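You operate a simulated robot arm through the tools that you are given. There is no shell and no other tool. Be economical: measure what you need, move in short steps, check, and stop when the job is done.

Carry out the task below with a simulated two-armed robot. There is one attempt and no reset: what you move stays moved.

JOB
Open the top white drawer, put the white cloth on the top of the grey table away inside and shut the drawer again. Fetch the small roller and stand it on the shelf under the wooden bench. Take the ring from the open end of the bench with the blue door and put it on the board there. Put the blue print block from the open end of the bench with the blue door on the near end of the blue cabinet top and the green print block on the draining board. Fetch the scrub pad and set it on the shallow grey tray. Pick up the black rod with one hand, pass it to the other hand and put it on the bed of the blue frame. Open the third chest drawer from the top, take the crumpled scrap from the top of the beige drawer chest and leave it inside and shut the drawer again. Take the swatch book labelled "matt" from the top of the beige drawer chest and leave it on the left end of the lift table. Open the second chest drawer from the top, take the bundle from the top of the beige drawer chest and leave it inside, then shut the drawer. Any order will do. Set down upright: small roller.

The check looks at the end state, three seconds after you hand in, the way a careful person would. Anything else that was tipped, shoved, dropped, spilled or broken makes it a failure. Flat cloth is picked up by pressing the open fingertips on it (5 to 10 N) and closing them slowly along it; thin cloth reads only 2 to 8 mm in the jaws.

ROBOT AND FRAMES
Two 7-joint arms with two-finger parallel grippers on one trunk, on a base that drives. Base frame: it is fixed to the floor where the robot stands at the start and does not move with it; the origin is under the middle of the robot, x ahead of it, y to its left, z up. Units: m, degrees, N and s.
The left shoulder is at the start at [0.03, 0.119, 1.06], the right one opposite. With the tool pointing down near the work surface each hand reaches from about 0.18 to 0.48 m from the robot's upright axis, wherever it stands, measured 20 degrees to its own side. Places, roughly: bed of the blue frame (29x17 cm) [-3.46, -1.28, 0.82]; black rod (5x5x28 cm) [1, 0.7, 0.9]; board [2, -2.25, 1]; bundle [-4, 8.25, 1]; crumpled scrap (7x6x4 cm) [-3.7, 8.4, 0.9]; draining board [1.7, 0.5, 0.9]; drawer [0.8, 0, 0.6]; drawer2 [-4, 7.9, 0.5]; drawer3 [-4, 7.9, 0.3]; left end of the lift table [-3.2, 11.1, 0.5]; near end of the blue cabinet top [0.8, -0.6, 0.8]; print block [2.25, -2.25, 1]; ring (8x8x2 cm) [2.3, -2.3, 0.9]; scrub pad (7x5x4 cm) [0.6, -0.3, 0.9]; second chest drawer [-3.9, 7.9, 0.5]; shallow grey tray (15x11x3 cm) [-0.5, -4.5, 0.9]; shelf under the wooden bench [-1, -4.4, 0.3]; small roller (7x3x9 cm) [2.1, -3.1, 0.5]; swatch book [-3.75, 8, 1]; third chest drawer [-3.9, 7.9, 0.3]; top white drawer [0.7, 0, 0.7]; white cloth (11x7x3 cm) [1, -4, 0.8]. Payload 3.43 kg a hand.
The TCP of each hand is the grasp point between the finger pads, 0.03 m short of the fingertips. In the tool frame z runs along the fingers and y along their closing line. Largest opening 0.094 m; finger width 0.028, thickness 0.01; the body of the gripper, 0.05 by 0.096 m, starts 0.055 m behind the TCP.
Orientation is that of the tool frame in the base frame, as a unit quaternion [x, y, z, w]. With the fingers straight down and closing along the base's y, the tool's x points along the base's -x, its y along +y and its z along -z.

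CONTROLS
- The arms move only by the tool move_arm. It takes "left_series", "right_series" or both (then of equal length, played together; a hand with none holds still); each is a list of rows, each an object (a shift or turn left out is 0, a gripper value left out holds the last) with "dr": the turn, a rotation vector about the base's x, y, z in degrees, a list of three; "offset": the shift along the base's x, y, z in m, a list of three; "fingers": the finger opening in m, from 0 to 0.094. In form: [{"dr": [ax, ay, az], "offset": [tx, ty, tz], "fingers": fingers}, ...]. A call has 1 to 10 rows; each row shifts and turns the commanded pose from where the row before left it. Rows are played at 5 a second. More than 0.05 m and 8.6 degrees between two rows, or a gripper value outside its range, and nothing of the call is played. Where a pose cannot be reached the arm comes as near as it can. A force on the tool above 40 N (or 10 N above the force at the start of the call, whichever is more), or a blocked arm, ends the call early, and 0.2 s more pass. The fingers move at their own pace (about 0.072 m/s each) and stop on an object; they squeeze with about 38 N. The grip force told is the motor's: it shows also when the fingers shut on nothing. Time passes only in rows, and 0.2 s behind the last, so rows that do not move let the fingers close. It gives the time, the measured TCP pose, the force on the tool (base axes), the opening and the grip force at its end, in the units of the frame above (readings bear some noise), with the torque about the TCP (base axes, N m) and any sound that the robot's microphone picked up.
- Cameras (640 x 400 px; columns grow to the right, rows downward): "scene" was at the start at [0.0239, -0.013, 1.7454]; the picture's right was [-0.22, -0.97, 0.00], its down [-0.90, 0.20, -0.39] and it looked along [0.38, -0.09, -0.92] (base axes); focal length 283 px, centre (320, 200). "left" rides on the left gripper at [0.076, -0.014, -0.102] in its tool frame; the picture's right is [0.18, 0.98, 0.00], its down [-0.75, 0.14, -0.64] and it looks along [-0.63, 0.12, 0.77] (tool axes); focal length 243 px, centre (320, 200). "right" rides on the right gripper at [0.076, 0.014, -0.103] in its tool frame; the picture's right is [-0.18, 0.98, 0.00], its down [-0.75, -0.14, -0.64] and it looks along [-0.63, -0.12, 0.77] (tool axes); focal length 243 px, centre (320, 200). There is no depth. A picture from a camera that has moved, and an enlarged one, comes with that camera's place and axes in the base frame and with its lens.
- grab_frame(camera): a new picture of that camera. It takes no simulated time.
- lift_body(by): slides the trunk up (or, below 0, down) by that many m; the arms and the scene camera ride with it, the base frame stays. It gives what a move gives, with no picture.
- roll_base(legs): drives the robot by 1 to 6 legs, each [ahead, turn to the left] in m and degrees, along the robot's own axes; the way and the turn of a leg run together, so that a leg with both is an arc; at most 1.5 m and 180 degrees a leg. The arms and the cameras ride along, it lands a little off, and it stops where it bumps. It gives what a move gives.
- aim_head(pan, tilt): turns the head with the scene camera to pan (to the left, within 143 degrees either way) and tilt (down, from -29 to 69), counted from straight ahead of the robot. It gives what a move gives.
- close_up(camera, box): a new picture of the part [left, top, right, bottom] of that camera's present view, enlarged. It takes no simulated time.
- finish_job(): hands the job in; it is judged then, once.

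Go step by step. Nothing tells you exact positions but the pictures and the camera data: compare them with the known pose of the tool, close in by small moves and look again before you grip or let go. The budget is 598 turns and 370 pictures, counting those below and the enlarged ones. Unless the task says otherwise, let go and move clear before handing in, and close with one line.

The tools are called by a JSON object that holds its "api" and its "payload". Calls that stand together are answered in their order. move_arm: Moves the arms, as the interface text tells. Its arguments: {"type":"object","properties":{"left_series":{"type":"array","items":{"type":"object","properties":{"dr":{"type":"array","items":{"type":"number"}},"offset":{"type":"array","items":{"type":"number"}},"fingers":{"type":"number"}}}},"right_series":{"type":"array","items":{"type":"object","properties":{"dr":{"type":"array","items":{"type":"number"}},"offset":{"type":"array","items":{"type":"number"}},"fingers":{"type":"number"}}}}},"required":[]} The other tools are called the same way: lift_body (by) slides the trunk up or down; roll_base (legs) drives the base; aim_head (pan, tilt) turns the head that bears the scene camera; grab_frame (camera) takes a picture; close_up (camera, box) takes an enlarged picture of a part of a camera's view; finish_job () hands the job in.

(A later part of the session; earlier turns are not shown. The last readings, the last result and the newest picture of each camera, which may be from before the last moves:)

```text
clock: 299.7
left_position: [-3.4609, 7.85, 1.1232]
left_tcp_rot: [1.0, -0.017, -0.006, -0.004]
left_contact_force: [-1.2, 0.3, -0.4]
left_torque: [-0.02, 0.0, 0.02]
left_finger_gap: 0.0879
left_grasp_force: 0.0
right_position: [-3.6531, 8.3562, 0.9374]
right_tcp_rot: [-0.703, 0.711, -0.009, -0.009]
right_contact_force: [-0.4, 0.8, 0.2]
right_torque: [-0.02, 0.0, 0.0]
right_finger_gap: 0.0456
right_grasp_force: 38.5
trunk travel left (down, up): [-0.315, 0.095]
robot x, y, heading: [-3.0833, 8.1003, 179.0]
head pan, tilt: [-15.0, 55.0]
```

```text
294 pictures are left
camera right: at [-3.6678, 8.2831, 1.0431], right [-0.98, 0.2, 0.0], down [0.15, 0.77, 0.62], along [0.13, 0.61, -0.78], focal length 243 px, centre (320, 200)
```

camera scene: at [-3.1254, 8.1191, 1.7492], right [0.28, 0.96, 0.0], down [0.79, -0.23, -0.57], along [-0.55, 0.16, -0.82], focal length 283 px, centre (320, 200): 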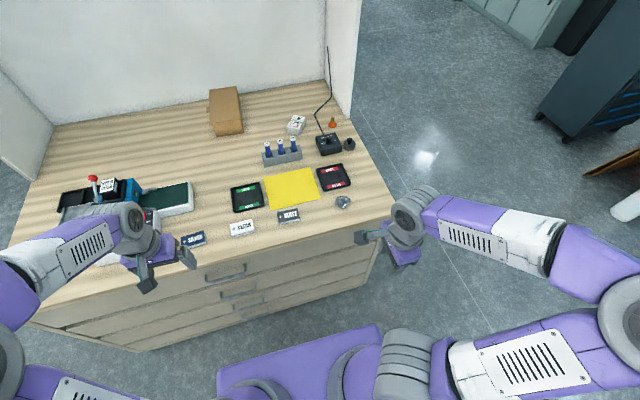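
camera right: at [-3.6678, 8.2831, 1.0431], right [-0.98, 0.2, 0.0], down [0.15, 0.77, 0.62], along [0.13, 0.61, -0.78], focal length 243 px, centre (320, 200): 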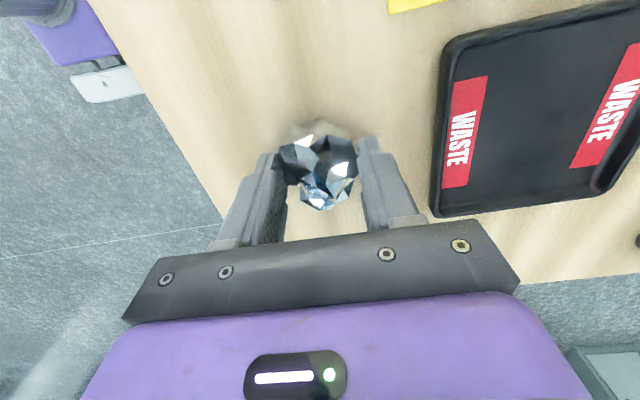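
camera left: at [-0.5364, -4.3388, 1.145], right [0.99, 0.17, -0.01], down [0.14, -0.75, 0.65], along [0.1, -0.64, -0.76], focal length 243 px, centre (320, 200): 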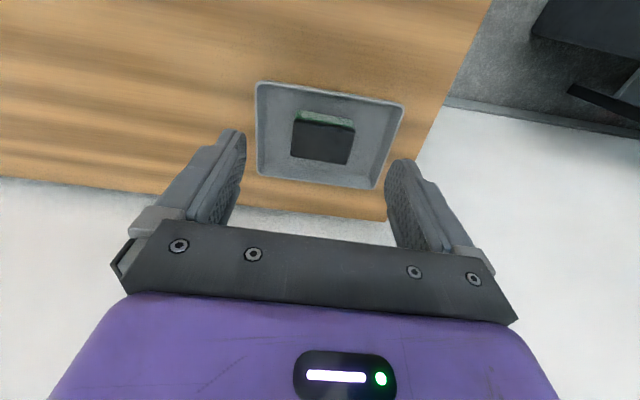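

{"api": "move_arm", "payload": {"right_series": [{"offset": [0, 0, 0.04]}, {"offset": [0, 0, 0.04]}, {"offset": [0.03, 0, 0.03]}, {"offset": [0.045, 0, 0]}, {"offset": [0.045, 0, 0]}, {"offset": [0.045, 0, 0]}, {"offset": [0.045, 0, 0]}, {"offset": [0.045, 0, 0]}, {"offset": [0.03, 0.0, 0]}, {}], "left_series": [{"dr": [0, 0, -8.5], "offset": [0.02, 0, 0]}, {"dr": [0, 0, -8.5], "offset": [0.02, 0, 0]}, {"dr": [0, 0, -8.5], "offset": [0.02, 0, 0]}, {"dr": [0, 0, -8.5], "offset": [0.02, 0, 0]}, {"dr": [0, 0, -8.5], "offset": [0.02, 0, 0]}, {"dr": [0, 0, -8.5], "offset": [0.02, 0, 0]}, {"dr": [0, 0, -8.5]}, {"dr": [0, 0, -8.5]}, {"dr": [0, 0, -8.5]}, {"dr": [0, 0, -8.5]}]}}

{"api": "roll_base", "payload": {"legs": [[-0.15, 0]]}}

{"api": "lift_body", "payload": {"by": -0.29}}

{"api": "move_arm", "payload": {"left_series": [{"dr": [0, 8, 0]}, {"dr": [0, 8, 0]}, {"dr": [0, 8, 0]}, {"dr": [0, 8, 0]}, {"dr": [0, 8, 0]}, {"dr": [0, 8, 0]}, {"dr": [0, 8, 0]}, {"dr": [0, 8, 0]}]}}

{"api": "aim_head", "payload": {"pan": 10, "tilt": 60}}

{"api": "grab_frame", "payload": {"camera": "scene"}}

{"api": "grab_frame", "payload": {"camera": "left"}}

```text
clock: 301.9
left_position: [-3.3404, 7.8513, 1.1243]
left_tcp_rot: [0.724, -0.689, -0.001, -0.007]
left_contact_force: [0.6, -0.4, -0.8]
left_torque: [0.01, 0.02, 0.0]
left_finger_gap: 0.0879
left_grasp_force: 0.1
right_position: [-3.3691, 8.3574, 1.0464]
right_tcp_rot: [-0.703, 0.711, -0.01, -0.01]
right_contact_force: [-0.7, 0.0, -0.2]
right_torque: [-0.05, -0.05, 0.01]
right_finger_gap: 0.0448
right_grasp_force: 37.6
trunk travel left (down, up): [-0.315, 0.095]
robot x, y, heading: [-3.0829, 8.0997, 179.0]
head pan, tilt: [-15.0, 55.0]
```

```text
clock: 303.2
left_position: [-3.1882, 7.8478, 1.1231]
left_tcp_rot: [0.725, -0.689, -0.001, -0.008]
left_contact_force: [0.4, -1.0, 0.7]
left_torque: [-0.06, 0.02, 0.02]
left_finger_gap: 0.0879
left_grasp_force: 0.0
right_position: [-3.2172, 8.3548, 1.046]
right_tcp_rot: [-0.702, 0.712, -0.009, -0.009]
right_contact_force: [-0.2, -0.2, 0.0]
right_torque: [0.02, 0.03, -0.02]
right_finger_gap: 0.0449
right_grasp_force: 37.8
trunk travel left (down, up): [-0.315, 0.095]
robot x, y, heading: [-2.9352, 8.0977, 178.9]
head pan, tilt: [-15.0, 55.0]
```

```text
clock: 306.2
left_position: [-3.19, 7.8475, 0.8333]
left_tcp_rot: [0.725, -0.689, -0.002, -0.008]
left_contact_force: [-0.7, -0.5, 0.0]
left_torque: [-0.01, 0.04, -0.02]
left_finger_gap: 0.0879
left_grasp_force: 0.0
right_position: [-3.2177, 8.3548, 0.7564]
right_tcp_rot: [-0.702, 0.712, -0.009, -0.009]
right_contact_force: [-0.5, -0.5, -0.6]
right_torque: [0.0, -0.05, 0.02]
right_finger_gap: 0.0441
right_grasp_force: 38.3
trunk travel left (down, up): [-0.025, 0.385]
robot x, y, heading: [-2.9325, 8.0934, 178.7]
head pan, tilt: [-15.0, 55.0]
```

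```text
clock: 308.0
left_position: [-3.3041, 7.7659, 0.925]
left_tcp_rot: [0.612, -0.59, -0.387, 0.357]
left_contact_force: [0.7, -0.2, 0.0]
left_torque: [-0.04, 0.0, 0.01]
left_finger_gap: 0.0879
left_grasp_force: 0.1
left hand out of reach, approached as far as the arm can: row 2, 3, 4, 5, 6, 7, 8
right_position: [-3.218, 8.3546, 0.7568]
right_tcp_rot: [-0.702, 0.712, -0.01, -0.01]
right_contact_force: [-0.5, 1.0, 0.1]
right_torque: [0.01, 0.02, 0.01]
right_finger_gap: 0.0436
right_grasp_force: 38.2
trunk travel left (down, up): [-0.025, 0.385]
robot x, y, heading: [-2.9309, 8.0983, 178.9]
head pan, tilt: [-15.0, 55.0]
```

```text
clock: 308.9
left_position: [-3.3026, 7.7665, 0.9235]
left_tcp_rot: [0.614, -0.589, -0.385, 0.356]
left_contact_force: [0.5, 0.3, 0.2]
left_torque: [0.02, 0.0, 0.0]
left_finger_gap: 0.0882
left_grasp_force: 0.1
right_position: [-3.2171, 8.3542, 0.7561]
right_tcp_rot: [-0.702, 0.712, -0.01, -0.01]
right_contact_force: [0.5, 0.7, 0.1]
right_torque: [0.02, 0.0, -0.03]
right_finger_gap: 0.0432
right_grasp_force: 37.8
trunk travel left (down, up): [-0.025, 0.385]
robot x, y, heading: [-2.9311, 8.0984, 178.5]
head pan, tilt: [10.0, 60.0]
```

```text
293 pictures are left
camera scene: at [-2.9709, 8.0857, 1.4531], right [-0.15, 0.99, 0.0], down [0.86, 0.13, -0.5], along [-0.49, -0.08, -0.87], focal length 283 px, centre (320, 200)
```

scene: 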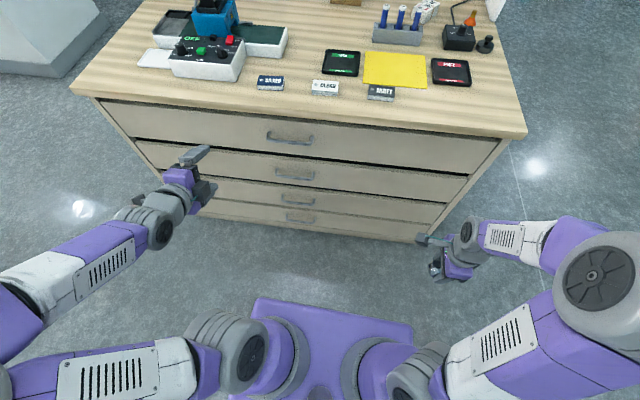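

```text
292 pictures are left
camera left: at [-3.2043, 7.69, 0.9522], right [-0.44, -0.23, 0.87], down [0.5, 0.73, 0.45], along [-0.74, 0.64, -0.21], focal length 243 px, centre (320, 200)
```

left: 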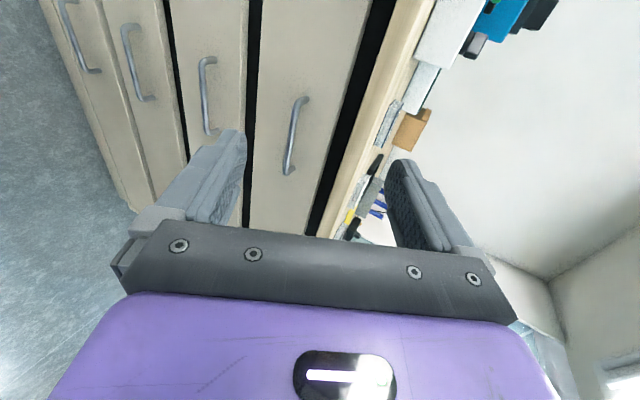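

{"api": "move_arm", "payload": {"left_series": [{"offset": [0.01, 0.015, -0.04], "fingers": 0.05}, {"offset": [0.01, 0.015, -0.04]}, {"offset": [0.01, 0.015, -0.04]}, {"offset": [0.01, 0.015, -0.04]}, {"offset": [0.0, 0.015, -0.04]}, {"offset": [0.0, 0.015, -0.04]}, {"offset": [0.0, 0.015, -0.04]}, {"offset": [0.0, 0.015, -0.04]}]}}

{"api": "move_arm", "payload": {"left_series": [{"offset": [0.0, 0, -0.04]}, {"offset": [0.0, 0, -0.04]}, {"offset": [0.0, 0, -0.04]}, {"offset": [0.0, 0, -0.04]}]}}

{"api": "grab_frame", "payload": {"camera": "left"}}

```text
clock: 310.6
left_position: [-3.3272, 7.8222, 0.617]
left_tcp_rot: [0.614, -0.588, -0.386, 0.358]
left_contact_force: [0.6, 0.2, -0.1]
left_torque: [-0.03, -0.02, 0.01]
left_finger_gap: 0.0501
left_grasp_force: 0.0
left hand out of reach, approached as far as the arm can: row 1, 2, 3, 4
right_position: [-3.2173, 8.3553, 0.7563]
right_tcp_rot: [-0.702, 0.712, -0.01, -0.009]
right_contact_force: [0.7, 0.5, -0.2]
right_torque: [0.01, 0.01, -0.03]
right_finger_gap: 0.043
right_grasp_force: 37.8
trunk travel left (down, up): [-0.025, 0.385]
robot x, y, heading: [-2.9335, 8.0963, 178.6]
head pan, tilt: [10.0, 60.0]
```

```text
clock: 311.6
left_position: [-3.3271, 7.8225, 0.4575]
left_tcp_rot: [0.613, -0.589, -0.385, 0.359]
left_contact_force: [-0.9, 0.0, 0.2]
left_torque: [0.03, 0.01, 0.01]
left_finger_gap: 0.0498
left_grasp_force: 0.0
right_position: [-3.219, 8.3548, 0.7567]
right_tcp_rot: [-0.702, 0.712, -0.009, -0.009]
right_contact_force: [-0.4, -0.4, 0.0]
right_torque: [0.01, -0.02, 0.01]
right_finger_gap: 0.0436
right_grasp_force: 37.8
trunk travel left (down, up): [-0.025, 0.385]
robot x, y, heading: [-2.9305, 8.096, 178.5]
head pan, tilt: [10.0, 60.0]
```

```text
291 pictures are left
camera left: at [-3.2277, 7.7452, 0.4855], right [-0.44, -0.23, 0.87], down [0.5, 0.74, 0.45], along [-0.75, 0.64, -0.2], focal length 243 px, centre (320, 200)
```

left: 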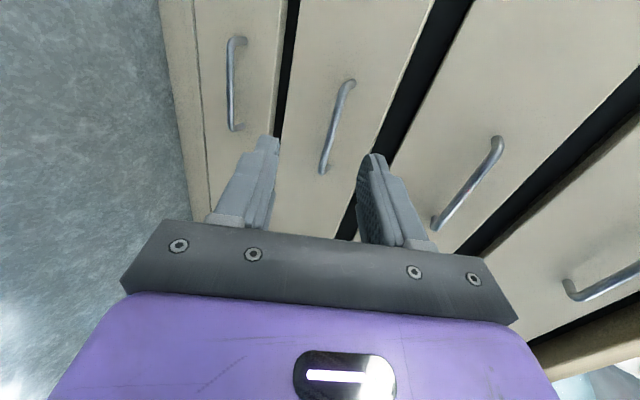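

{"api": "roll_base", "payload": {"legs": [[0.1, 0]]}}

{"api": "move_arm", "payload": {"left_series": [{"offset": [-0.01, 0.035, -0.01]}, {"offset": [-0.02, 0.03, -0.015]}]}}

{"api": "grab_frame", "payload": {"camera": "left"}}

```text
clock: 312.8
left_position: [-3.4266, 7.8231, 0.4577]
left_tcp_rot: [0.615, -0.588, -0.385, 0.357]
left_contact_force: [-0.7, -0.4, 0.0]
left_torque: [-0.02, -0.01, -0.01]
left_finger_gap: 0.05
left_grasp_force: 0.0
right_position: [-3.3181, 8.3565, 0.7572]
right_tcp_rot: [-0.702, 0.712, -0.009, -0.009]
right_contact_force: [-0.6, 0.3, -0.2]
right_torque: [-0.02, -0.02, 0.02]
right_finger_gap: 0.0434
right_grasp_force: 38.0
trunk travel left (down, up): [-0.025, 0.385]
robot x, y, heading: [-3.0331, 8.0983, 178.6]
head pan, tilt: [10.0, 60.0]
```

```text
clock: 313.4
left_position: [-3.4564, 7.8895, 0.4323]
left_tcp_rot: [0.614, -0.588, -0.385, 0.358]
left_contact_force: [0.9, -0.2, -0.7]
left_torque: [-0.02, 0.0, 0.01]
left_finger_gap: 0.0498
left_grasp_force: 0.1
right_position: [-3.3181, 8.3573, 0.7563]
right_tcp_rot: [-0.702, 0.712, -0.009, -0.009]
right_contact_force: [-0.2, -0.4, -0.4]
right_torque: [0.02, -0.03, 0.02]
right_finger_gap: 0.0435
right_grasp_force: 38.2
trunk travel left (down, up): [-0.025, 0.385]
robot x, y, heading: [-3.0337, 8.0977, 179.0]
head pan, tilt: [10.0, 60.0]
```

```text
290 pictures are left
camera left: at [-3.3574, 7.8128, 0.4609], right [-0.44, -0.23, 0.87], down [0.5, 0.74, 0.45], along [-0.75, 0.63, -0.2], focal length 243 px, centre (320, 200)
```

left: 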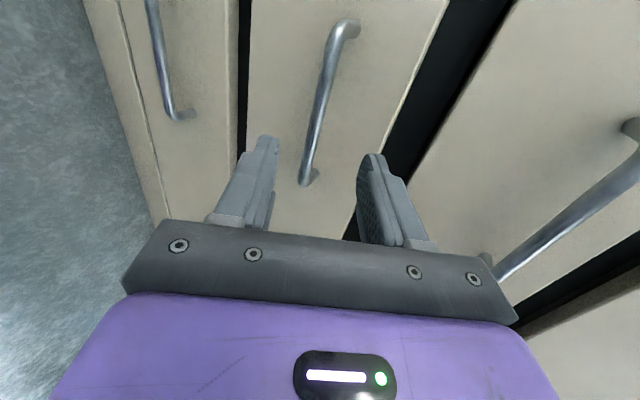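

{"api": "move_arm", "payload": {"left_series": [{"offset": [-0.027, 0.0, -0.014]}, {"offset": [-0.027, 0.0, -0.014]}, {"offset": [-0.025, 0, -0.013]}]}}

{"api": "grab_frame", "payload": {"camera": "left"}}

```text
clock: 314.2
left_position: [-3.5354, 7.8904, 0.3924]
left_tcp_rot: [0.614, -0.589, -0.386, 0.358]
left_contact_force: [-0.4, 0.3, 1.2]
left_torque: [-0.03, 0.01, 0.01]
left_finger_gap: 0.0498
left_grasp_force: 0.0
right_position: [-3.3167, 8.3569, 0.7577]
right_tcp_rot: [-0.702, 0.712, -0.009, -0.01]
right_contact_force: [0.6, -0.1, 0.4]
right_torque: [-0.02, 0.05, 0.0]
right_finger_gap: 0.0437
right_grasp_force: 38.1
trunk travel left (down, up): [-0.025, 0.385]
robot x, y, heading: [-3.0312, 8.1006, 178.4]
head pan, tilt: [10.0, 60.0]
```

```text
289 pictures are left
camera left: at [-3.4371, 7.8135, 0.4207], right [-0.44, -0.23, 0.87], down [0.5, 0.74, 0.45], along [-0.75, 0.63, -0.2], focal length 243 px, centre (320, 200)
```

left: 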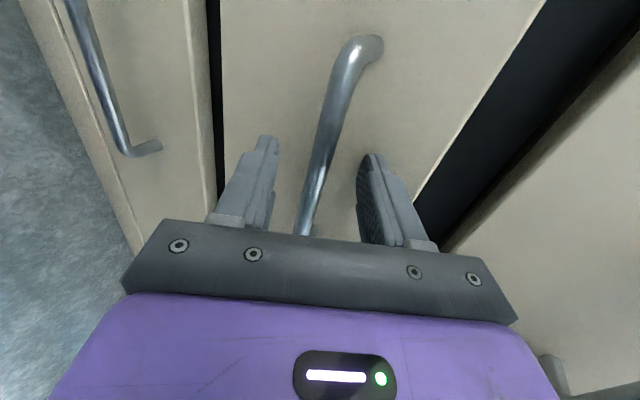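

{"api": "move_arm", "payload": {"left_series": [{"offset": [-0.007, 0, -0.003]}, {"fingers": 0.0}, {}, {}, {}]}}

{"api": "grab_frame", "payload": {"camera": "left"}}

```text
clock: 314.6
left_position: [-3.536, 7.8901, 0.3877]
left_tcp_rot: [0.614, -0.59, -0.384, 0.357]
left_contact_force: [6.8, 1.0, 3.4]
left_torque: [-0.04, 0.36, 0.05]
left_finger_gap: 0.0513
left_grasp_force: 0.7
right_position: [-3.3182, 8.3574, 0.7564]
right_tcp_rot: [-0.703, 0.711, -0.009, -0.01]
right_contact_force: [0.2, -0.4, -0.5]
right_torque: [0.03, -0.01, 0.0]
right_finger_gap: 0.0432
right_grasp_force: 38.2
trunk travel left (down, up): [-0.025, 0.385]
robot x, y, heading: [-3.0315, 8.1014, 178.7]
head pan, tilt: [10.0, 60.0]
stopped in row 1 (left hand): the force on the tool passed its limit at 49 N (the readings are from after the stop); the commanded pose is now the measured one
```

```text
288 pictures are left
camera left: at [-3.4372, 7.8134, 0.4167], right [-0.44, -0.23, 0.87], down [0.5, 0.74, 0.45], along [-0.74, 0.64, -0.21], focal length 243 px, centre (320, 200)
```

left: 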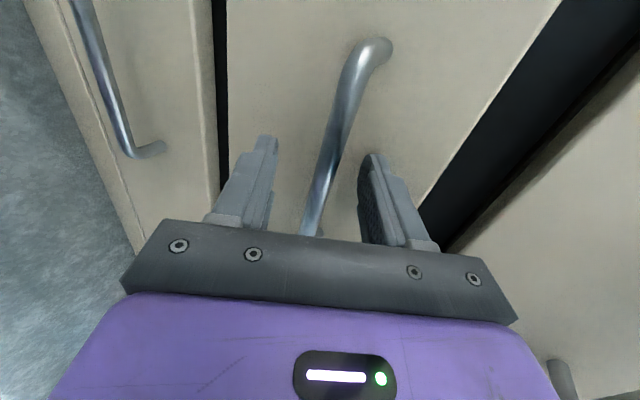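

{"api": "move_arm", "payload": {"left_series": [{"offset": [0.002, 0, 0.001], "fingers": 0.0}, {}, {}, {}]}}

{"api": "grab_frame", "payload": {"camera": "left"}}

```text
clock: 315.6
left_position: [-3.5352, 7.8893, 0.3914]
left_tcp_rot: [0.613, -0.589, -0.386, 0.358]
left_contact_force: [-5.9, -0.8, 9.8]
left_torque: [-1.33, 0.13, -0.44]
left_finger_gap: 0.0124
left_grasp_force: 45.4
right_position: [-3.3182, 8.3561, 0.7567]
right_tcp_rot: [-0.702, 0.712, -0.01, -0.01]
right_contact_force: [-0.6, -0.2, -0.5]
right_torque: [0.0, -0.01, -0.02]
right_finger_gap: 0.043
right_grasp_force: 37.7
trunk travel left (down, up): [-0.025, 0.385]
robot x, y, heading: [-3.0326, 8.1008, 178.7]
head pan, tilt: [10.0, 60.0]
```

```text
287 pictures are left
camera left: at [-3.4366, 7.8132, 0.4192], right [-0.44, -0.23, 0.87], down [0.51, 0.74, 0.45], along [-0.74, 0.64, -0.2], focal length 243 px, centre (320, 200)
```

left: 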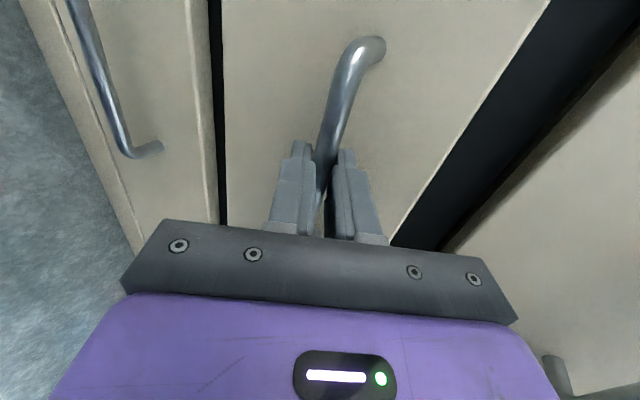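

{"api": "roll_base", "payload": {"legs": [[-0.12, 0], [-0.14, 0]]}}

{"api": "aim_head", "payload": {"pan": 0, "tilt": 65}}

{"api": "grab_frame", "payload": {"camera": "scene"}}

```text
clock: 317.8
left_position: [-3.2776, 7.891, 0.3912]
left_tcp_rot: [0.61, -0.592, -0.39, 0.353]
left_contact_force: [-1.7, 33.9, 12.4]
left_torque: [-0.97, 0.14, -0.95]
left_finger_gap: 0.0127
left_grasp_force: 45.2
right_position: [-3.0578, 8.3525, 0.7566]
right_tcp_rot: [-0.702, 0.712, -0.009, -0.01]
right_contact_force: [-0.3, 0.9, -0.2]
right_torque: [0.02, 0.0, 0.03]
right_finger_gap: 0.0431
right_grasp_force: 38.0
trunk travel left (down, up): [-0.025, 0.385]
robot x, y, heading: [-2.7732, 8.0939, 178.7]
head pan, tilt: [10.0, 60.0]
```

```text
clock: 318.5
left_position: [-3.2773, 7.8893, 0.3895]
left_tcp_rot: [0.609, -0.594, -0.39, 0.354]
left_contact_force: [3.0, 3.0, 7.6]
left_torque: [-1.06, 0.06, -0.9]
left_finger_gap: 0.0123
left_grasp_force: 45.2
right_position: [-3.0586, 8.3517, 0.7564]
right_tcp_rot: [-0.702, 0.712, -0.009, -0.01]
right_contact_force: [0.1, -1.2, -0.3]
right_torque: [0.01, 0.01, -0.03]
right_finger_gap: 0.0425
right_grasp_force: 37.4
trunk travel left (down, up): [-0.025, 0.385]
robot x, y, heading: [-2.7732, 8.0932, 178.7]
head pan, tilt: [0.0, 65.0]
```

```text
286 pictures are left
camera scene: at [-2.8061, 8.0942, 1.4476], right [0.02, 1.0, 0.0], down [0.91, -0.02, -0.42], along [-0.42, 0.01, -0.91], focal length 283 px, centre (320, 200)
```

scene: 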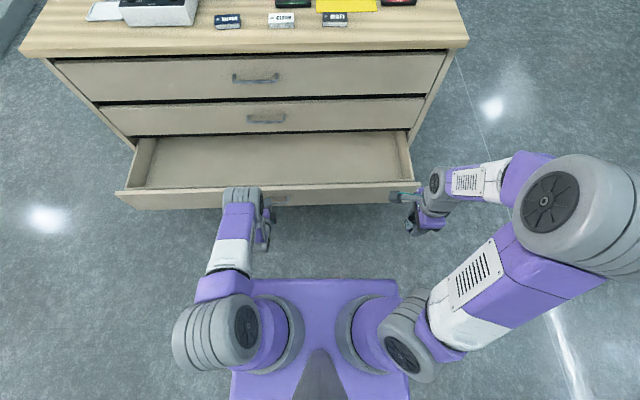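

{"api": "move_arm", "payload": {"left_series": [{"fingers": 0.05}, {}, {"offset": [0.03, 0, 0.015]}, {"offset": [0.03, 0, 0.015]}, {"offset": [0.03, 0, 0.015]}, {"offset": [0.02, -0.02, 0.04]}, {"offset": [0.02, -0.02, 0.04]}, {"offset": [0.01, -0.02, 0.04]}, {"offset": [0.01, -0.02, 0.04]}, {"offset": [0, -0.02, 0.04]}]}}

{"api": "roll_base", "payload": {"legs": [[0.18, 0]]}}

{"api": "move_arm", "payload": {"right_series": [{"offset": [-0.04, -0.02, 0]}, {"offset": [-0.04, -0.02, 0]}, {"offset": [-0.04, -0.02, 0]}, {"offset": [-0.04, -0.02, 0]}, {"offset": [-0.04, -0.02, 0]}]}}

{"api": "grab_frame", "payload": {"camera": "scene"}}

{"api": "grab_frame", "payload": {"camera": "right"}}

```text
clock: 320.7
left_position: [-3.1244, 7.7898, 0.635]
left_tcp_rot: [0.611, -0.592, -0.389, 0.353]
left_contact_force: [0.7, -0.1, 0.8]
left_torque: [0.02, -0.03, 0.02]
left_finger_gap: 0.0501
left_grasp_force: 0.1
right_position: [-3.059, 8.3516, 0.7572]
right_tcp_rot: [-0.702, 0.712, -0.009, -0.009]
right_contact_force: [-0.3, 0.0, -0.6]
right_torque: [-0.03, 0.03, 0.02]
right_finger_gap: 0.0417
right_grasp_force: 38.1
trunk travel left (down, up): [-0.025, 0.385]
robot x, y, heading: [-2.7744, 8.092, 178.5]
head pan, tilt: [0.0, 65.0]
```

```text
clock: 322.2
left_position: [-3.3045, 7.7929, 0.6346]
left_tcp_rot: [0.611, -0.592, -0.39, 0.353]
left_contact_force: [-0.5, -0.1, 0.0]
left_torque: [-0.01, 0.01, 0.02]
left_finger_gap: 0.05
left_grasp_force: 0.1
right_position: [-3.2366, 8.3559, 0.7565]
right_tcp_rot: [-0.701, 0.713, -0.009, -0.009]
right_contact_force: [0.5, 0.3, -0.1]
right_torque: [0.02, 0.0, -0.02]
right_finger_gap: 0.0415
right_grasp_force: 37.9
trunk travel left (down, up): [-0.025, 0.385]
robot x, y, heading: [-2.9546, 8.0966, 178.5]
head pan, tilt: [0.0, 65.0]
```

```text
clock: 323.4
left_position: [-3.3038, 7.794, 0.635]
left_tcp_rot: [0.611, -0.592, -0.39, 0.352]
left_contact_force: [0.1, 0.1, -0.4]
left_torque: [-0.01, 0.01, 0.02]
left_finger_gap: 0.05
left_grasp_force: 0.1
right_position: [-3.4361, 8.2574, 0.7568]
right_tcp_rot: [-0.702, 0.712, -0.009, -0.01]
right_contact_force: [-1.0, -0.9, -0.8]
right_torque: [-0.04, 0.0, -0.02]
right_finger_gap: 0.0412
right_grasp_force: 38.3
trunk travel left (down, up): [-0.025, 0.385]
robot x, y, heading: [-2.9547, 8.0956, 178.4]
head pan, tilt: [0.0, 65.0]
```

```text
285 pictures are left
camera scene: at [-2.9856, 8.0976, 1.4475], right [0.02, 1.0, 0.0], down [0.91, -0.02, -0.42], along [-0.42, 0.01, -0.91], focal length 283 px, centre (320, 200)
```

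scene: 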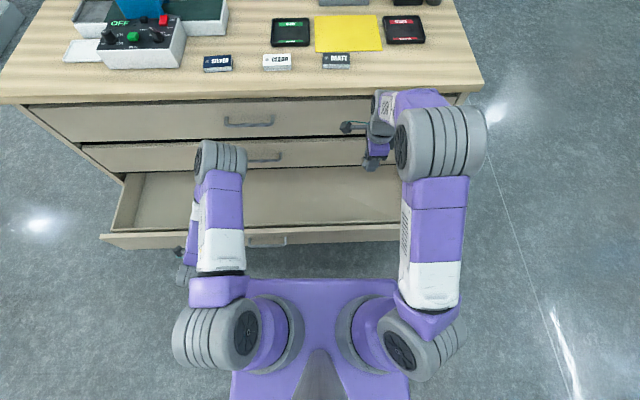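

```text
284 pictures are left
camera right: at [-3.4514, 8.1842, 0.8621], right [-0.98, 0.2, -0.01], down [0.15, 0.77, 0.62], along [0.13, 0.61, -0.78], focal length 243 px, centre (320, 200)
```

right: 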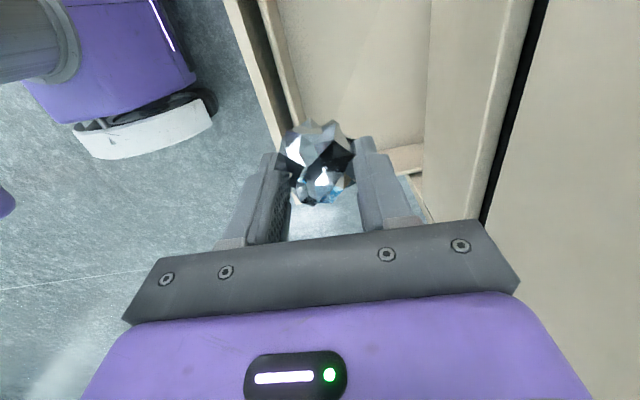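

{"api": "move_arm", "payload": {"right_series": [{"offset": [-0.005, -0.04, -0.02]}, {"offset": [0, -0.04, -0.03]}, {"offset": [0, -0.03, -0.04]}, {"offset": [0, -0.02, -0.04]}, {"offset": [0, 0, -0.045]}, {"offset": [0, 0, -0.045]}, {"offset": [0, 0, -0.045]}, {"offset": [0, 0, -0.04]}]}}

{"api": "grab_frame", "payload": {"camera": "right"}}

{"api": "grab_frame", "payload": {"camera": "scene"}}

```text
clock: 325.2
left_position: [-3.3041, 7.7935, 0.6345]
left_tcp_rot: [0.611, -0.592, -0.39, 0.353]
left_contact_force: [-0.2, -0.7, -0.3]
left_torque: [-0.02, 0.0, -0.02]
left_finger_gap: 0.0501
left_grasp_force: 0.2
right_position: [-3.4399, 8.1262, 0.452]
right_tcp_rot: [-0.702, 0.712, -0.01, -0.01]
right_contact_force: [0.1, -0.3, 0.2]
right_torque: [-0.01, -0.02, -0.01]
right_finger_gap: 0.0411
right_grasp_force: 37.8
trunk travel left (down, up): [-0.025, 0.385]
robot x, y, heading: [-2.9524, 8.0965, 178.5]
head pan, tilt: [0.0, 65.0]
```

```text
283 pictures are left
camera right: at [-3.4557, 8.053, 0.5573], right [-0.98, 0.2, 0.0], down [0.15, 0.77, 0.62], along [0.13, 0.61, -0.78], focal length 243 px, centre (320, 200)
```

right: 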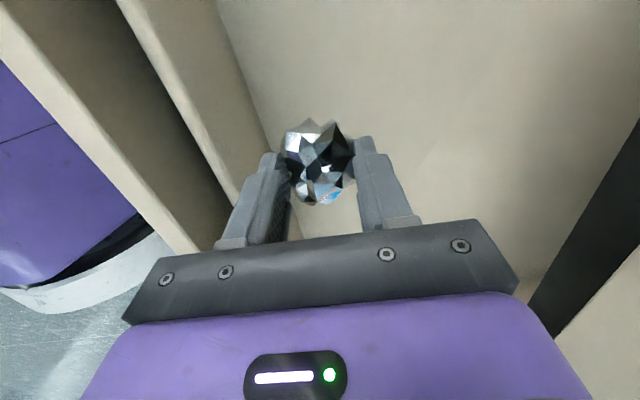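

```text
282 pictures are left
camera scene: at [-2.9854, 8.0979, 1.4475], right [0.02, 1.0, 0.0], down [0.91, -0.02, -0.42], along [-0.42, 0.01, -0.91], focal length 283 px, centre (320, 200)
```

scene: 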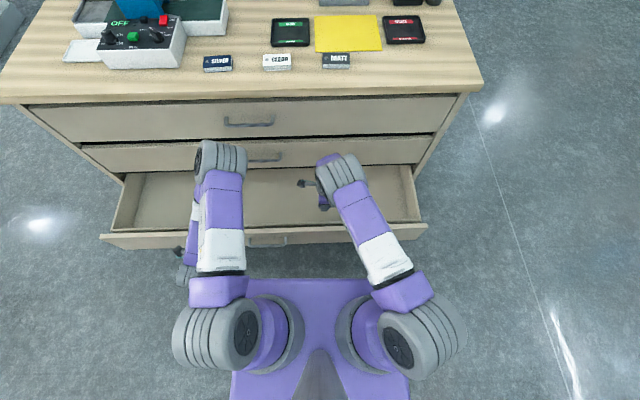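

{"api": "move_arm", "payload": {"right_series": [{"offset": [-0.015, 0, -0.03]}, {"offset": [0, 0, -0.025]}, {"offset": [0, 0, -0.01]}, {"offset": [0, 0, -0.01]}, {"offset": [0, 0, -0.01]}, {"offset": [0, 0, -0.008]}, {"offset": [0, 0, -0.008]}]}}

{"api": "grab_frame", "payload": {"camera": "right"}}

```text
clock: 326.8
left_position: [-3.303, 7.7945, 0.6343]
left_tcp_rot: [0.611, -0.592, -0.39, 0.354]
left_contact_force: [0.8, 0.1, -0.2]
left_torque: [-0.01, -0.04, -0.03]
left_finger_gap: 0.05
left_grasp_force: 0.1
right_position: [-3.4562, 8.1253, 0.3498]
right_tcp_rot: [-0.701, 0.713, -0.009, -0.01]
right_contact_force: [-0.6, -0.2, 0.1]
right_torque: [0.05, -0.02, -0.01]
right_finger_gap: 0.0411
right_grasp_force: 38.1
trunk travel left (down, up): [-0.025, 0.385]
robot x, y, heading: [-2.9535, 8.0966, 178.5]
head pan, tilt: [0.0, 65.0]
```

```text
281 pictures are left
camera right: at [-3.4712, 8.0523, 0.4555], right [-0.98, 0.2, 0.0], down [0.15, 0.77, 0.62], along [0.13, 0.61, -0.78], focal length 243 px, centre (320, 200)
```

right: 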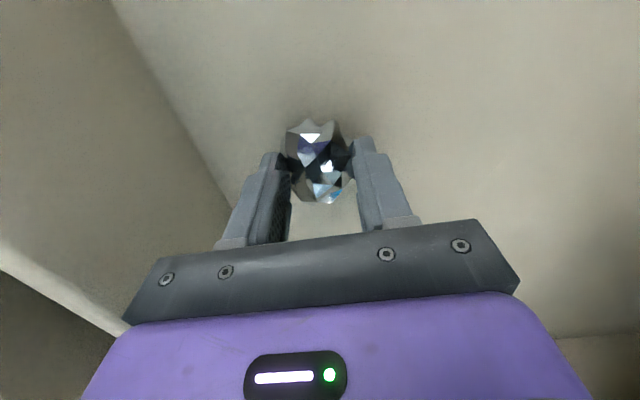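

{"api": "move_arm", "payload": {"right_series": [{"offset": [0, 0, -0.008]}, {"offset": [0, 0, -0.008]}, {"offset": [0, 0, -0.006]}, {"offset": [0, 0, -0.006]}]}}

```text
clock: 327.4
left_position: [-3.303, 7.7945, 0.6342]
left_tcp_rot: [0.61, -0.593, -0.39, 0.352]
left_contact_force: [0.2, -0.3, 0.3]
left_torque: [-0.03, -0.02, 0.0]
left_finger_gap: 0.0501
left_grasp_force: 0.1
right_position: [-3.4617, 8.1243, 0.3434]
right_tcp_rot: [-0.703, 0.711, -0.006, -0.014]
right_contact_force: [1.1, 2.1, 13.6]
right_torque: [0.02, -0.2, 0.0]
right_finger_gap: 0.0423
right_grasp_force: 38.4
right hand out of reach, approached as far as the arm can: row 2, 3
trunk travel left (down, up): [-0.025, 0.385]
robot x, y, heading: [-2.9516, 8.0971, 178.6]
head pan, tilt: [0.0, 65.0]
stopped in row 3 (right hand): the force on the tool passed its limit at 43 N (the readings are from after the stop); the commanded pose is now the measured one
```

{"api": "move_arm", "payload": {"right_series": [{"offset": [0, 0, 0.002], "fingers": 0.08}, {}, {}, {"offset": [0, 0, 0.04]}, {"offset": [0, 0, 0.045]}, {"offset": [0, 0, 0.045]}, {"offset": [0, 0, 0.045]}, {"offset": [0.01, 0, 0.045]}, {"offset": [0.01, 0, 0.045]}, {"offset": [0.02, 0, 0.04]}]}}

{"api": "grab_frame", "payload": {"camera": "right"}}

```text
clock: 329.6
left_position: [-3.3033, 7.7934, 0.6347]
left_tcp_rot: [0.611, -0.592, -0.39, 0.353]
left_contact_force: [-0.4, -0.8, -0.3]
left_torque: [0.0, -0.03, 0.03]
left_finger_gap: 0.0499
left_grasp_force: 0.1
right_position: [-3.4181, 8.1235, 0.6508]
right_tcp_rot: [-0.704, 0.711, -0.009, -0.012]
right_contact_force: [-0.7, -0.3, -0.2]
right_torque: [-0.02, 0.03, 0.05]
right_finger_gap: 0.0799
right_grasp_force: 0.1
trunk travel left (down, up): [-0.025, 0.385]
robot x, y, heading: [-2.9545, 8.0993, 178.9]
head pan, tilt: [0.0, 65.0]
```

```text
280 pictures are left
camera right: at [-3.4327, 8.0507, 0.7551], right [-0.98, 0.19, 0.0], down [0.15, 0.77, 0.62], along [0.12, 0.61, -0.79], focal length 243 px, centre (320, 200)
```

right: 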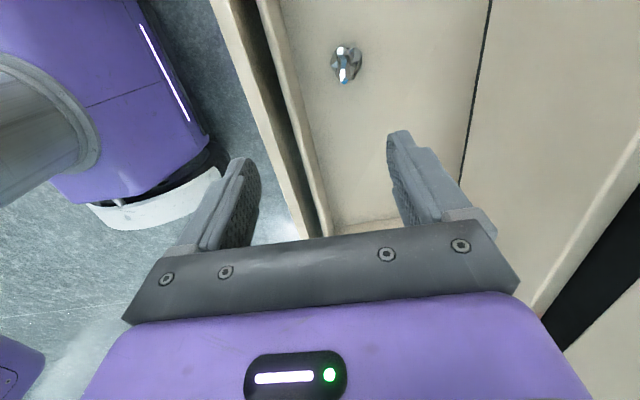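

{"api": "move_arm", "payload": {"right_series": [{"offset": [0.045, 0.02, 0.02]}, {"offset": [0.045, 0.02, 0.02]}, {"offset": [0.045, 0.02, 0.02]}, {"offset": [0.045, 0.02, 0.02]}]}}

{"api": "roll_base", "payload": {"legs": [[-0.17, 0]]}}

{"api": "move_arm", "payload": {"left_series": [{"offset": [-0.0, 0.02, -0.04], "fingers": 0.0}, {"offset": [-0.0, 0.02, -0.04]}, {"offset": [-0.0, 0.02, -0.04]}, {"offset": [-0.0, 0.02, -0.04]}, {"offset": [-0.02, 0.015, -0.04]}, {"offset": [-0.04, 0, 0]}, {"offset": [-0.04, 0, 0]}]}}

{"api": "grab_frame", "payload": {"camera": "left"}}

{"api": "grab_frame", "payload": {"camera": "scene"}}

```text
refused: row 1 steps farther than a row can; nothing moved
```

```text
clock: 331.1
left_position: [-3.1332, 7.7891, 0.6346]
left_tcp_rot: [0.61, -0.592, -0.39, 0.353]
left_contact_force: [0.1, -0.3, -0.5]
left_torque: [0.0, -0.02, -0.02]
left_finger_gap: 0.05
left_grasp_force: 0.1
right_position: [-3.2491, 8.118, 0.6496]
right_tcp_rot: [-0.703, 0.711, -0.008, -0.012]
right_contact_force: [-0.3, -0.6, 0.6]
right_torque: [-0.02, 0.04, -0.01]
right_finger_gap: 0.0803
right_grasp_force: 0.1
trunk travel left (down, up): [-0.025, 0.385]
robot x, y, heading: [-2.7819, 8.0959, 178.7]
head pan, tilt: [0.0, 65.0]
```

```text
clock: 332.7
left_position: [-3.2337, 7.8851, 0.4359]
left_tcp_rot: [0.611, -0.591, -0.389, 0.354]
left_contact_force: [0.4, -0.8, 0.2]
left_torque: [-0.01, 0.0, -0.03]
left_finger_gap: 0.0
left_grasp_force: 33.4
right_position: [-3.2501, 8.1193, 0.6489]
right_tcp_rot: [-0.703, 0.711, -0.008, -0.014]
right_contact_force: [0.5, 0.1, 0.4]
right_torque: [0.03, -0.02, -0.02]
right_finger_gap: 0.0799
right_grasp_force: 0.1
trunk travel left (down, up): [-0.025, 0.385]
robot x, y, heading: [-2.7821, 8.0915, 178.8]
head pan, tilt: [0.0, 65.0]
```

```text
279 pictures are left
camera left: at [-3.1358, 7.8071, 0.4641], right [-0.44, -0.23, 0.87], down [0.51, 0.73, 0.46], along [-0.74, 0.65, -0.2], focal length 243 px, centre (320, 200)
```

left: 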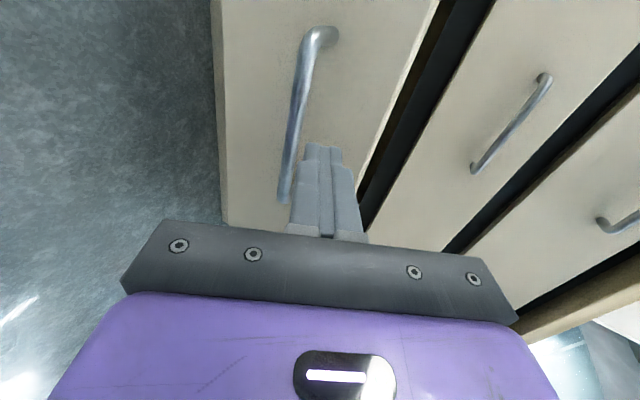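

```text
278 pictures are left
camera scene: at [-2.8149, 8.094, 1.4475], right [0.02, 1.0, 0.0], down [0.91, -0.02, -0.42], along [-0.42, 0.01, -0.91], focal length 283 px, centre (320, 200)
```

scene: 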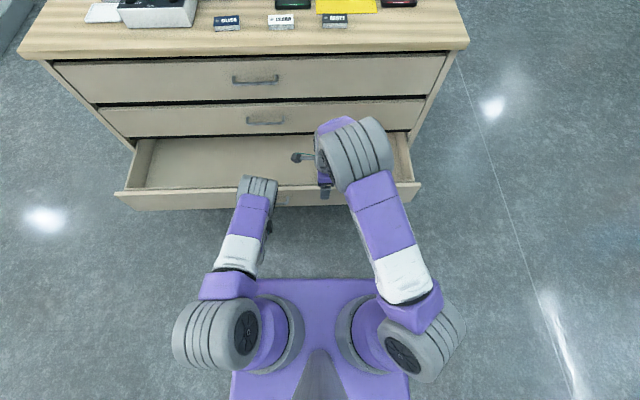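

{"api": "move_arm", "payload": {"right_series": [{"offset": [0.04, 0.02, 0.02]}, {"offset": [0.04, 0.02, 0.02]}, {"offset": [0.04, 0.02, 0.02]}, {"offset": [0.04, 0.02, 0.02]}]}}

{"api": "roll_base", "payload": {"legs": [[0.15, 0], [0.12, 0]]}}

{"api": "grab_frame", "payload": {"camera": "left"}}

{"api": "grab_frame", "payload": {"camera": "scene"}}

```text
clock: 333.7
left_position: [-3.2328, 7.8858, 0.4372]
left_tcp_rot: [0.61, -0.593, -0.389, 0.352]
left_contact_force: [-0.1, -0.5, 0.3]
left_torque: [0.0, 0.0, -0.02]
left_finger_gap: 0.0
left_grasp_force: 32.7
right_position: [-3.0863, 8.1964, 0.7276]
right_tcp_rot: [-0.704, 0.71, -0.008, -0.013]
right_contact_force: [-0.1, 0.1, -0.1]
right_torque: [0.04, 0.0, 0.0]
right_finger_gap: 0.08
right_grasp_force: 0.1
trunk travel left (down, up): [-0.025, 0.385]
robot x, y, heading: [-2.7816, 8.0916, 178.7]
head pan, tilt: [0.0, 65.0]
```

```text
clock: 335.9
left_position: [-3.5005, 7.8906, 0.4358]
left_tcp_rot: [0.611, -0.591, -0.389, 0.354]
left_contact_force: [0.5, -0.9, 0.0]
left_torque: [0.0, 0.01, -0.01]
left_finger_gap: 0.0
left_grasp_force: 33.0
right_position: [-3.3558, 8.2018, 0.7277]
right_tcp_rot: [-0.705, 0.709, -0.008, -0.013]
right_contact_force: [-0.1, 0.8, -0.2]
right_torque: [0.0, -0.03, 0.03]
right_finger_gap: 0.0799
right_grasp_force: 0.0
trunk travel left (down, up): [-0.025, 0.385]
robot x, y, heading: [-3.0473, 8.0992, 178.4]
head pan, tilt: [0.0, 65.0]
```

```text
277 pictures are left
camera left: at [-3.4027, 7.8119, 0.4639], right [-0.44, -0.23, 0.87], down [0.51, 0.73, 0.46], along [-0.74, 0.65, -0.2], focal length 243 px, centre (320, 200)
```

left: 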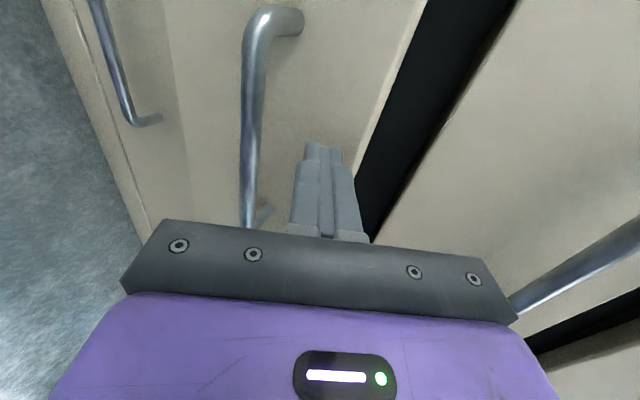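

```text
276 pictures are left
camera scene: at [-3.0834, 8.0996, 1.4475], right [0.02, 1.0, 0.0], down [0.91, -0.02, -0.42], along [-0.42, 0.01, -0.91], focal length 283 px, centre (320, 200)
```

scene: 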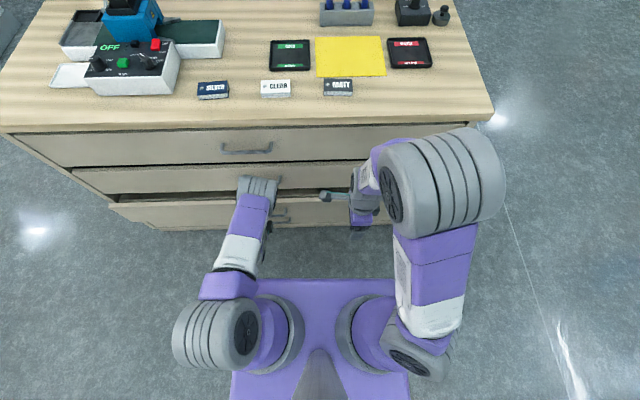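

{"api": "roll_base", "payload": {"legs": [[0.055, 0]]}}

{"api": "grab_frame", "payload": {"camera": "left"}}

{"api": "grab_frame", "payload": {"camera": "scene"}}

```text
clock: 336.9
left_position: [-3.5471, 7.89, 0.4359]
left_tcp_rot: [0.612, -0.591, -0.388, 0.354]
left_contact_force: [0.2, 0.3, -0.7]
left_torque: [0.02, -0.02, 0.02]
left_finger_gap: 0.0
left_grasp_force: 32.6
right_position: [-3.4054, 8.2009, 0.729]
right_tcp_rot: [-0.705, 0.709, -0.009, -0.013]
right_contact_force: [0.0, 0.0, -0.4]
right_torque: [0.0, 0.03, 0.01]
right_finger_gap: 0.0796
right_grasp_force: 0.1
trunk travel left (down, up): [-0.025, 0.385]
robot x, y, heading: [-3.0993, 8.101, 178.7]
head pan, tilt: [0.0, 65.0]
stopped in leg 1: the force on the tool passed its limit at 77 N (the readings are from after the stop); the commanded pose is now the measured one
```

```text
275 pictures are left
camera left: at [-3.4497, 7.8124, 0.4643], right [-0.44, -0.23, 0.87], down [0.51, 0.73, 0.46], along [-0.74, 0.65, -0.2], focal length 243 px, centre (320, 200)
```

left: 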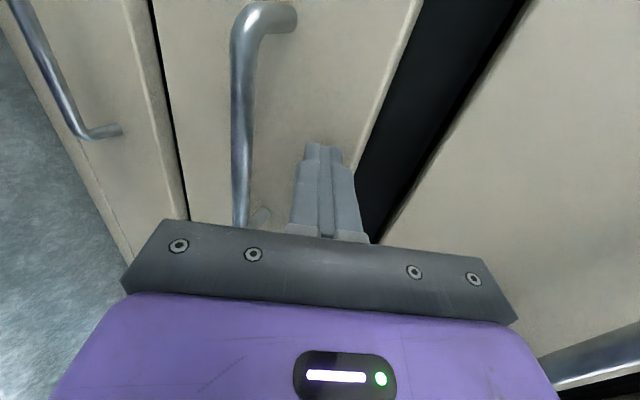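

```text
274 pictures are left
camera scene: at [-3.1325, 8.1004, 1.4475], right [0.02, 1.0, 0.0], down [0.91, -0.02, -0.42], along [-0.42, 0.01, -0.91], focal length 283 px, centre (320, 200)
```

scene: 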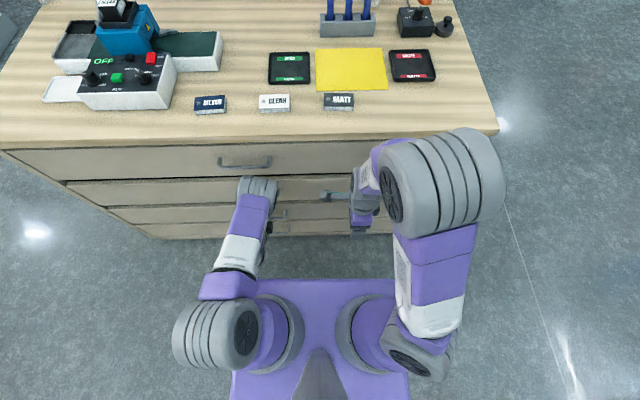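

{"api": "move_arm", "payload": {"left_series": [{"offset": [0.045, 0, 0.01]}, {"offset": [0.045, 0, 0.02], "fingers": 0.05}, {"offset": [0, 0, 0.04]}, {"offset": [0, 0, 0.04]}, {"offset": [0, 0, 0.04]}, {"offset": [0, 0, 0.04]}]}}

{"api": "grab_frame", "payload": {"camera": "left"}}

```text
clock: 338.3
left_position: [-3.4596, 7.8908, 0.62]
left_tcp_rot: [0.612, -0.592, -0.388, 0.353]
left_contact_force: [0.1, -0.4, -0.4]
left_torque: [-0.01, 0.01, 0.0]
left_finger_gap: 0.0499
left_grasp_force: 0.1
left hand out of reach, approached as far as the arm can: row 6
right_position: [-3.4069, 8.202, 0.7288]
right_tcp_rot: [-0.705, 0.709, -0.007, -0.013]
right_contact_force: [0.9, -1.8, 0.6]
right_torque: [-0.01, 0.0, -0.03]
right_finger_gap: 0.0799
right_grasp_force: 0.1
trunk travel left (down, up): [-0.025, 0.385]
robot x, y, heading: [-3.0985, 8.0979, 178.6]
head pan, tilt: [0.0, 65.0]
```

```text
273 pictures are left
camera left: at [-3.3614, 7.8121, 0.6493], right [-0.44, -0.23, 0.87], down [0.51, 0.73, 0.46], along [-0.74, 0.65, -0.2], focal length 243 px, centre (320, 200)
```

left: 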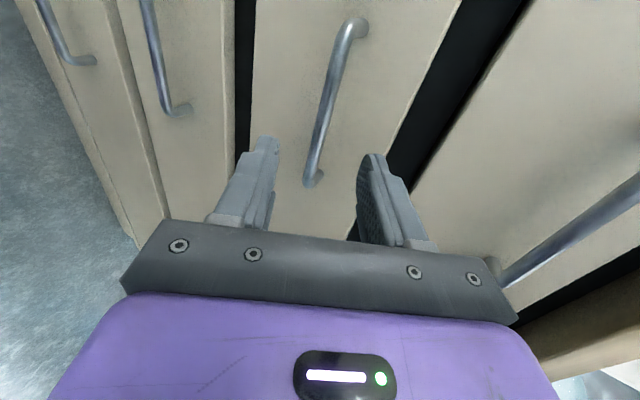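

{"api": "move_arm", "payload": {"left_series": [{"offset": [-0.026, 0.0, -0.012]}, {"offset": [-0.026, 0.0, -0.012]}, {"offset": [-0.022, 0, -0.012]}, {"fingers": 0.0}, {}, {}, {}]}}

{"api": "grab_frame", "payload": {"camera": "left"}}

```text
clock: 339.9
left_position: [-3.5339, 7.8897, 0.5879]
left_tcp_rot: [0.61, -0.592, -0.388, 0.355]
left_contact_force: [-4.7, -1.2, 4.9]
left_torque: [-1.22, 0.05, -0.68]
left_finger_gap: 0.0126
left_grasp_force: 45.4
right_position: [-3.4053, 8.202, 0.7274]
right_tcp_rot: [-0.705, 0.709, -0.008, -0.014]
right_contact_force: [-0.5, 0.6, -0.3]
right_torque: [0.0, 0.04, -0.01]
right_finger_gap: 0.0799
right_grasp_force: 0.1
trunk travel left (down, up): [-0.025, 0.385]
robot x, y, heading: [-3.0962, 8.0996, 179.0]
head pan, tilt: [0.0, 65.0]
```

```text
272 pictures are left
camera left: at [-3.4355, 7.8118, 0.6154], right [-0.44, -0.23, 0.87], down [0.51, 0.73, 0.45], along [-0.74, 0.65, -0.2], focal length 243 px, centre (320, 200)
```

left: 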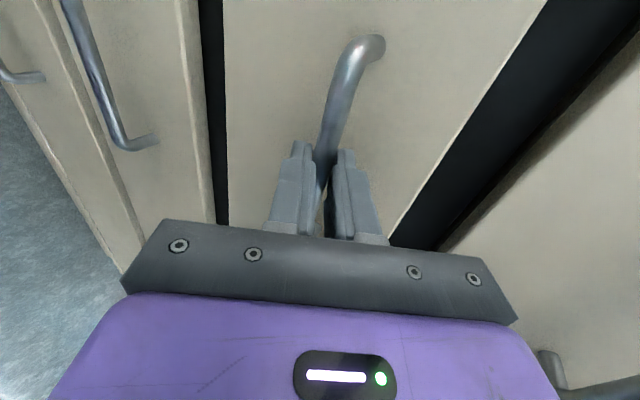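

{"api": "roll_base", "payload": {"legs": [[-0.13, 0], [-0.13, 0]]}}

{"api": "move_arm", "payload": {"left_series": [{"fingers": 0.05}, {}, {"offset": [0.03, 0, 0.015]}, {"offset": [0.03, 0, 0.015]}, {"offset": [0.03, 0, 0.015]}, {"offset": [0.02, -0.02, 0.04]}, {"offset": [0.02, -0.02, 0.04]}]}}

{"api": "grab_frame", "payload": {"camera": "scene"}}

```text
clock: 342.1
left_position: [-3.2752, 7.8922, 0.5881]
left_tcp_rot: [0.607, -0.596, -0.393, 0.349]
left_contact_force: [-2.0, 34.7, 6.3]
left_torque: [-0.95, 0.12, -0.93]
left_finger_gap: 0.0125
left_grasp_force: 45.2
right_position: [-3.1458, 8.199, 0.7293]
right_tcp_rot: [-0.703, 0.711, -0.009, -0.013]
right_contact_force: [0.4, 0.6, -0.2]
right_torque: [-0.02, -0.02, 0.04]
right_finger_gap: 0.0797
right_grasp_force: 0.0
trunk travel left (down, up): [-0.025, 0.385]
robot x, y, heading: [-2.8415, 8.0952, 178.6]
head pan, tilt: [0.0, 65.0]
```

```text
clock: 343.7
left_position: [-3.1929, 7.8196, 0.6425]
left_tcp_rot: [0.608, -0.595, -0.394, 0.347]
left_contact_force: [0.0, -1.0, 0.5]
left_torque: [0.01, -0.04, 0.03]
left_finger_gap: 0.0498
left_grasp_force: 0.0
left hand out of reach, approached as far as the arm can: row 5, 6, 7
right_position: [-3.1454, 8.1971, 0.7283]
right_tcp_rot: [-0.704, 0.711, -0.008, -0.013]
right_contact_force: [0.3, -0.2, 0.1]
right_torque: [0.01, 0.03, -0.03]
right_finger_gap: 0.08
right_grasp_force: 0.1
trunk travel left (down, up): [-0.025, 0.385]
robot x, y, heading: [-2.8386, 8.0919, 178.5]
head pan, tilt: [0.0, 65.0]
```

```text
271 pictures are left
camera scene: at [-2.8731, 8.0948, 1.4475], right [0.02, 1.0, 0.0], down [0.91, -0.02, -0.42], along [-0.42, 0.01, -0.91], focal length 283 px, centre (320, 200)
```

scene: 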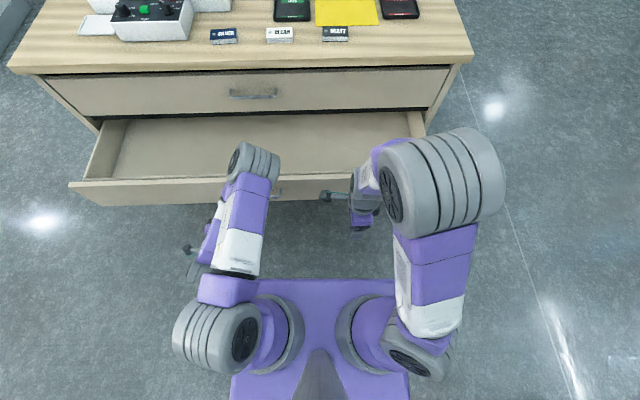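

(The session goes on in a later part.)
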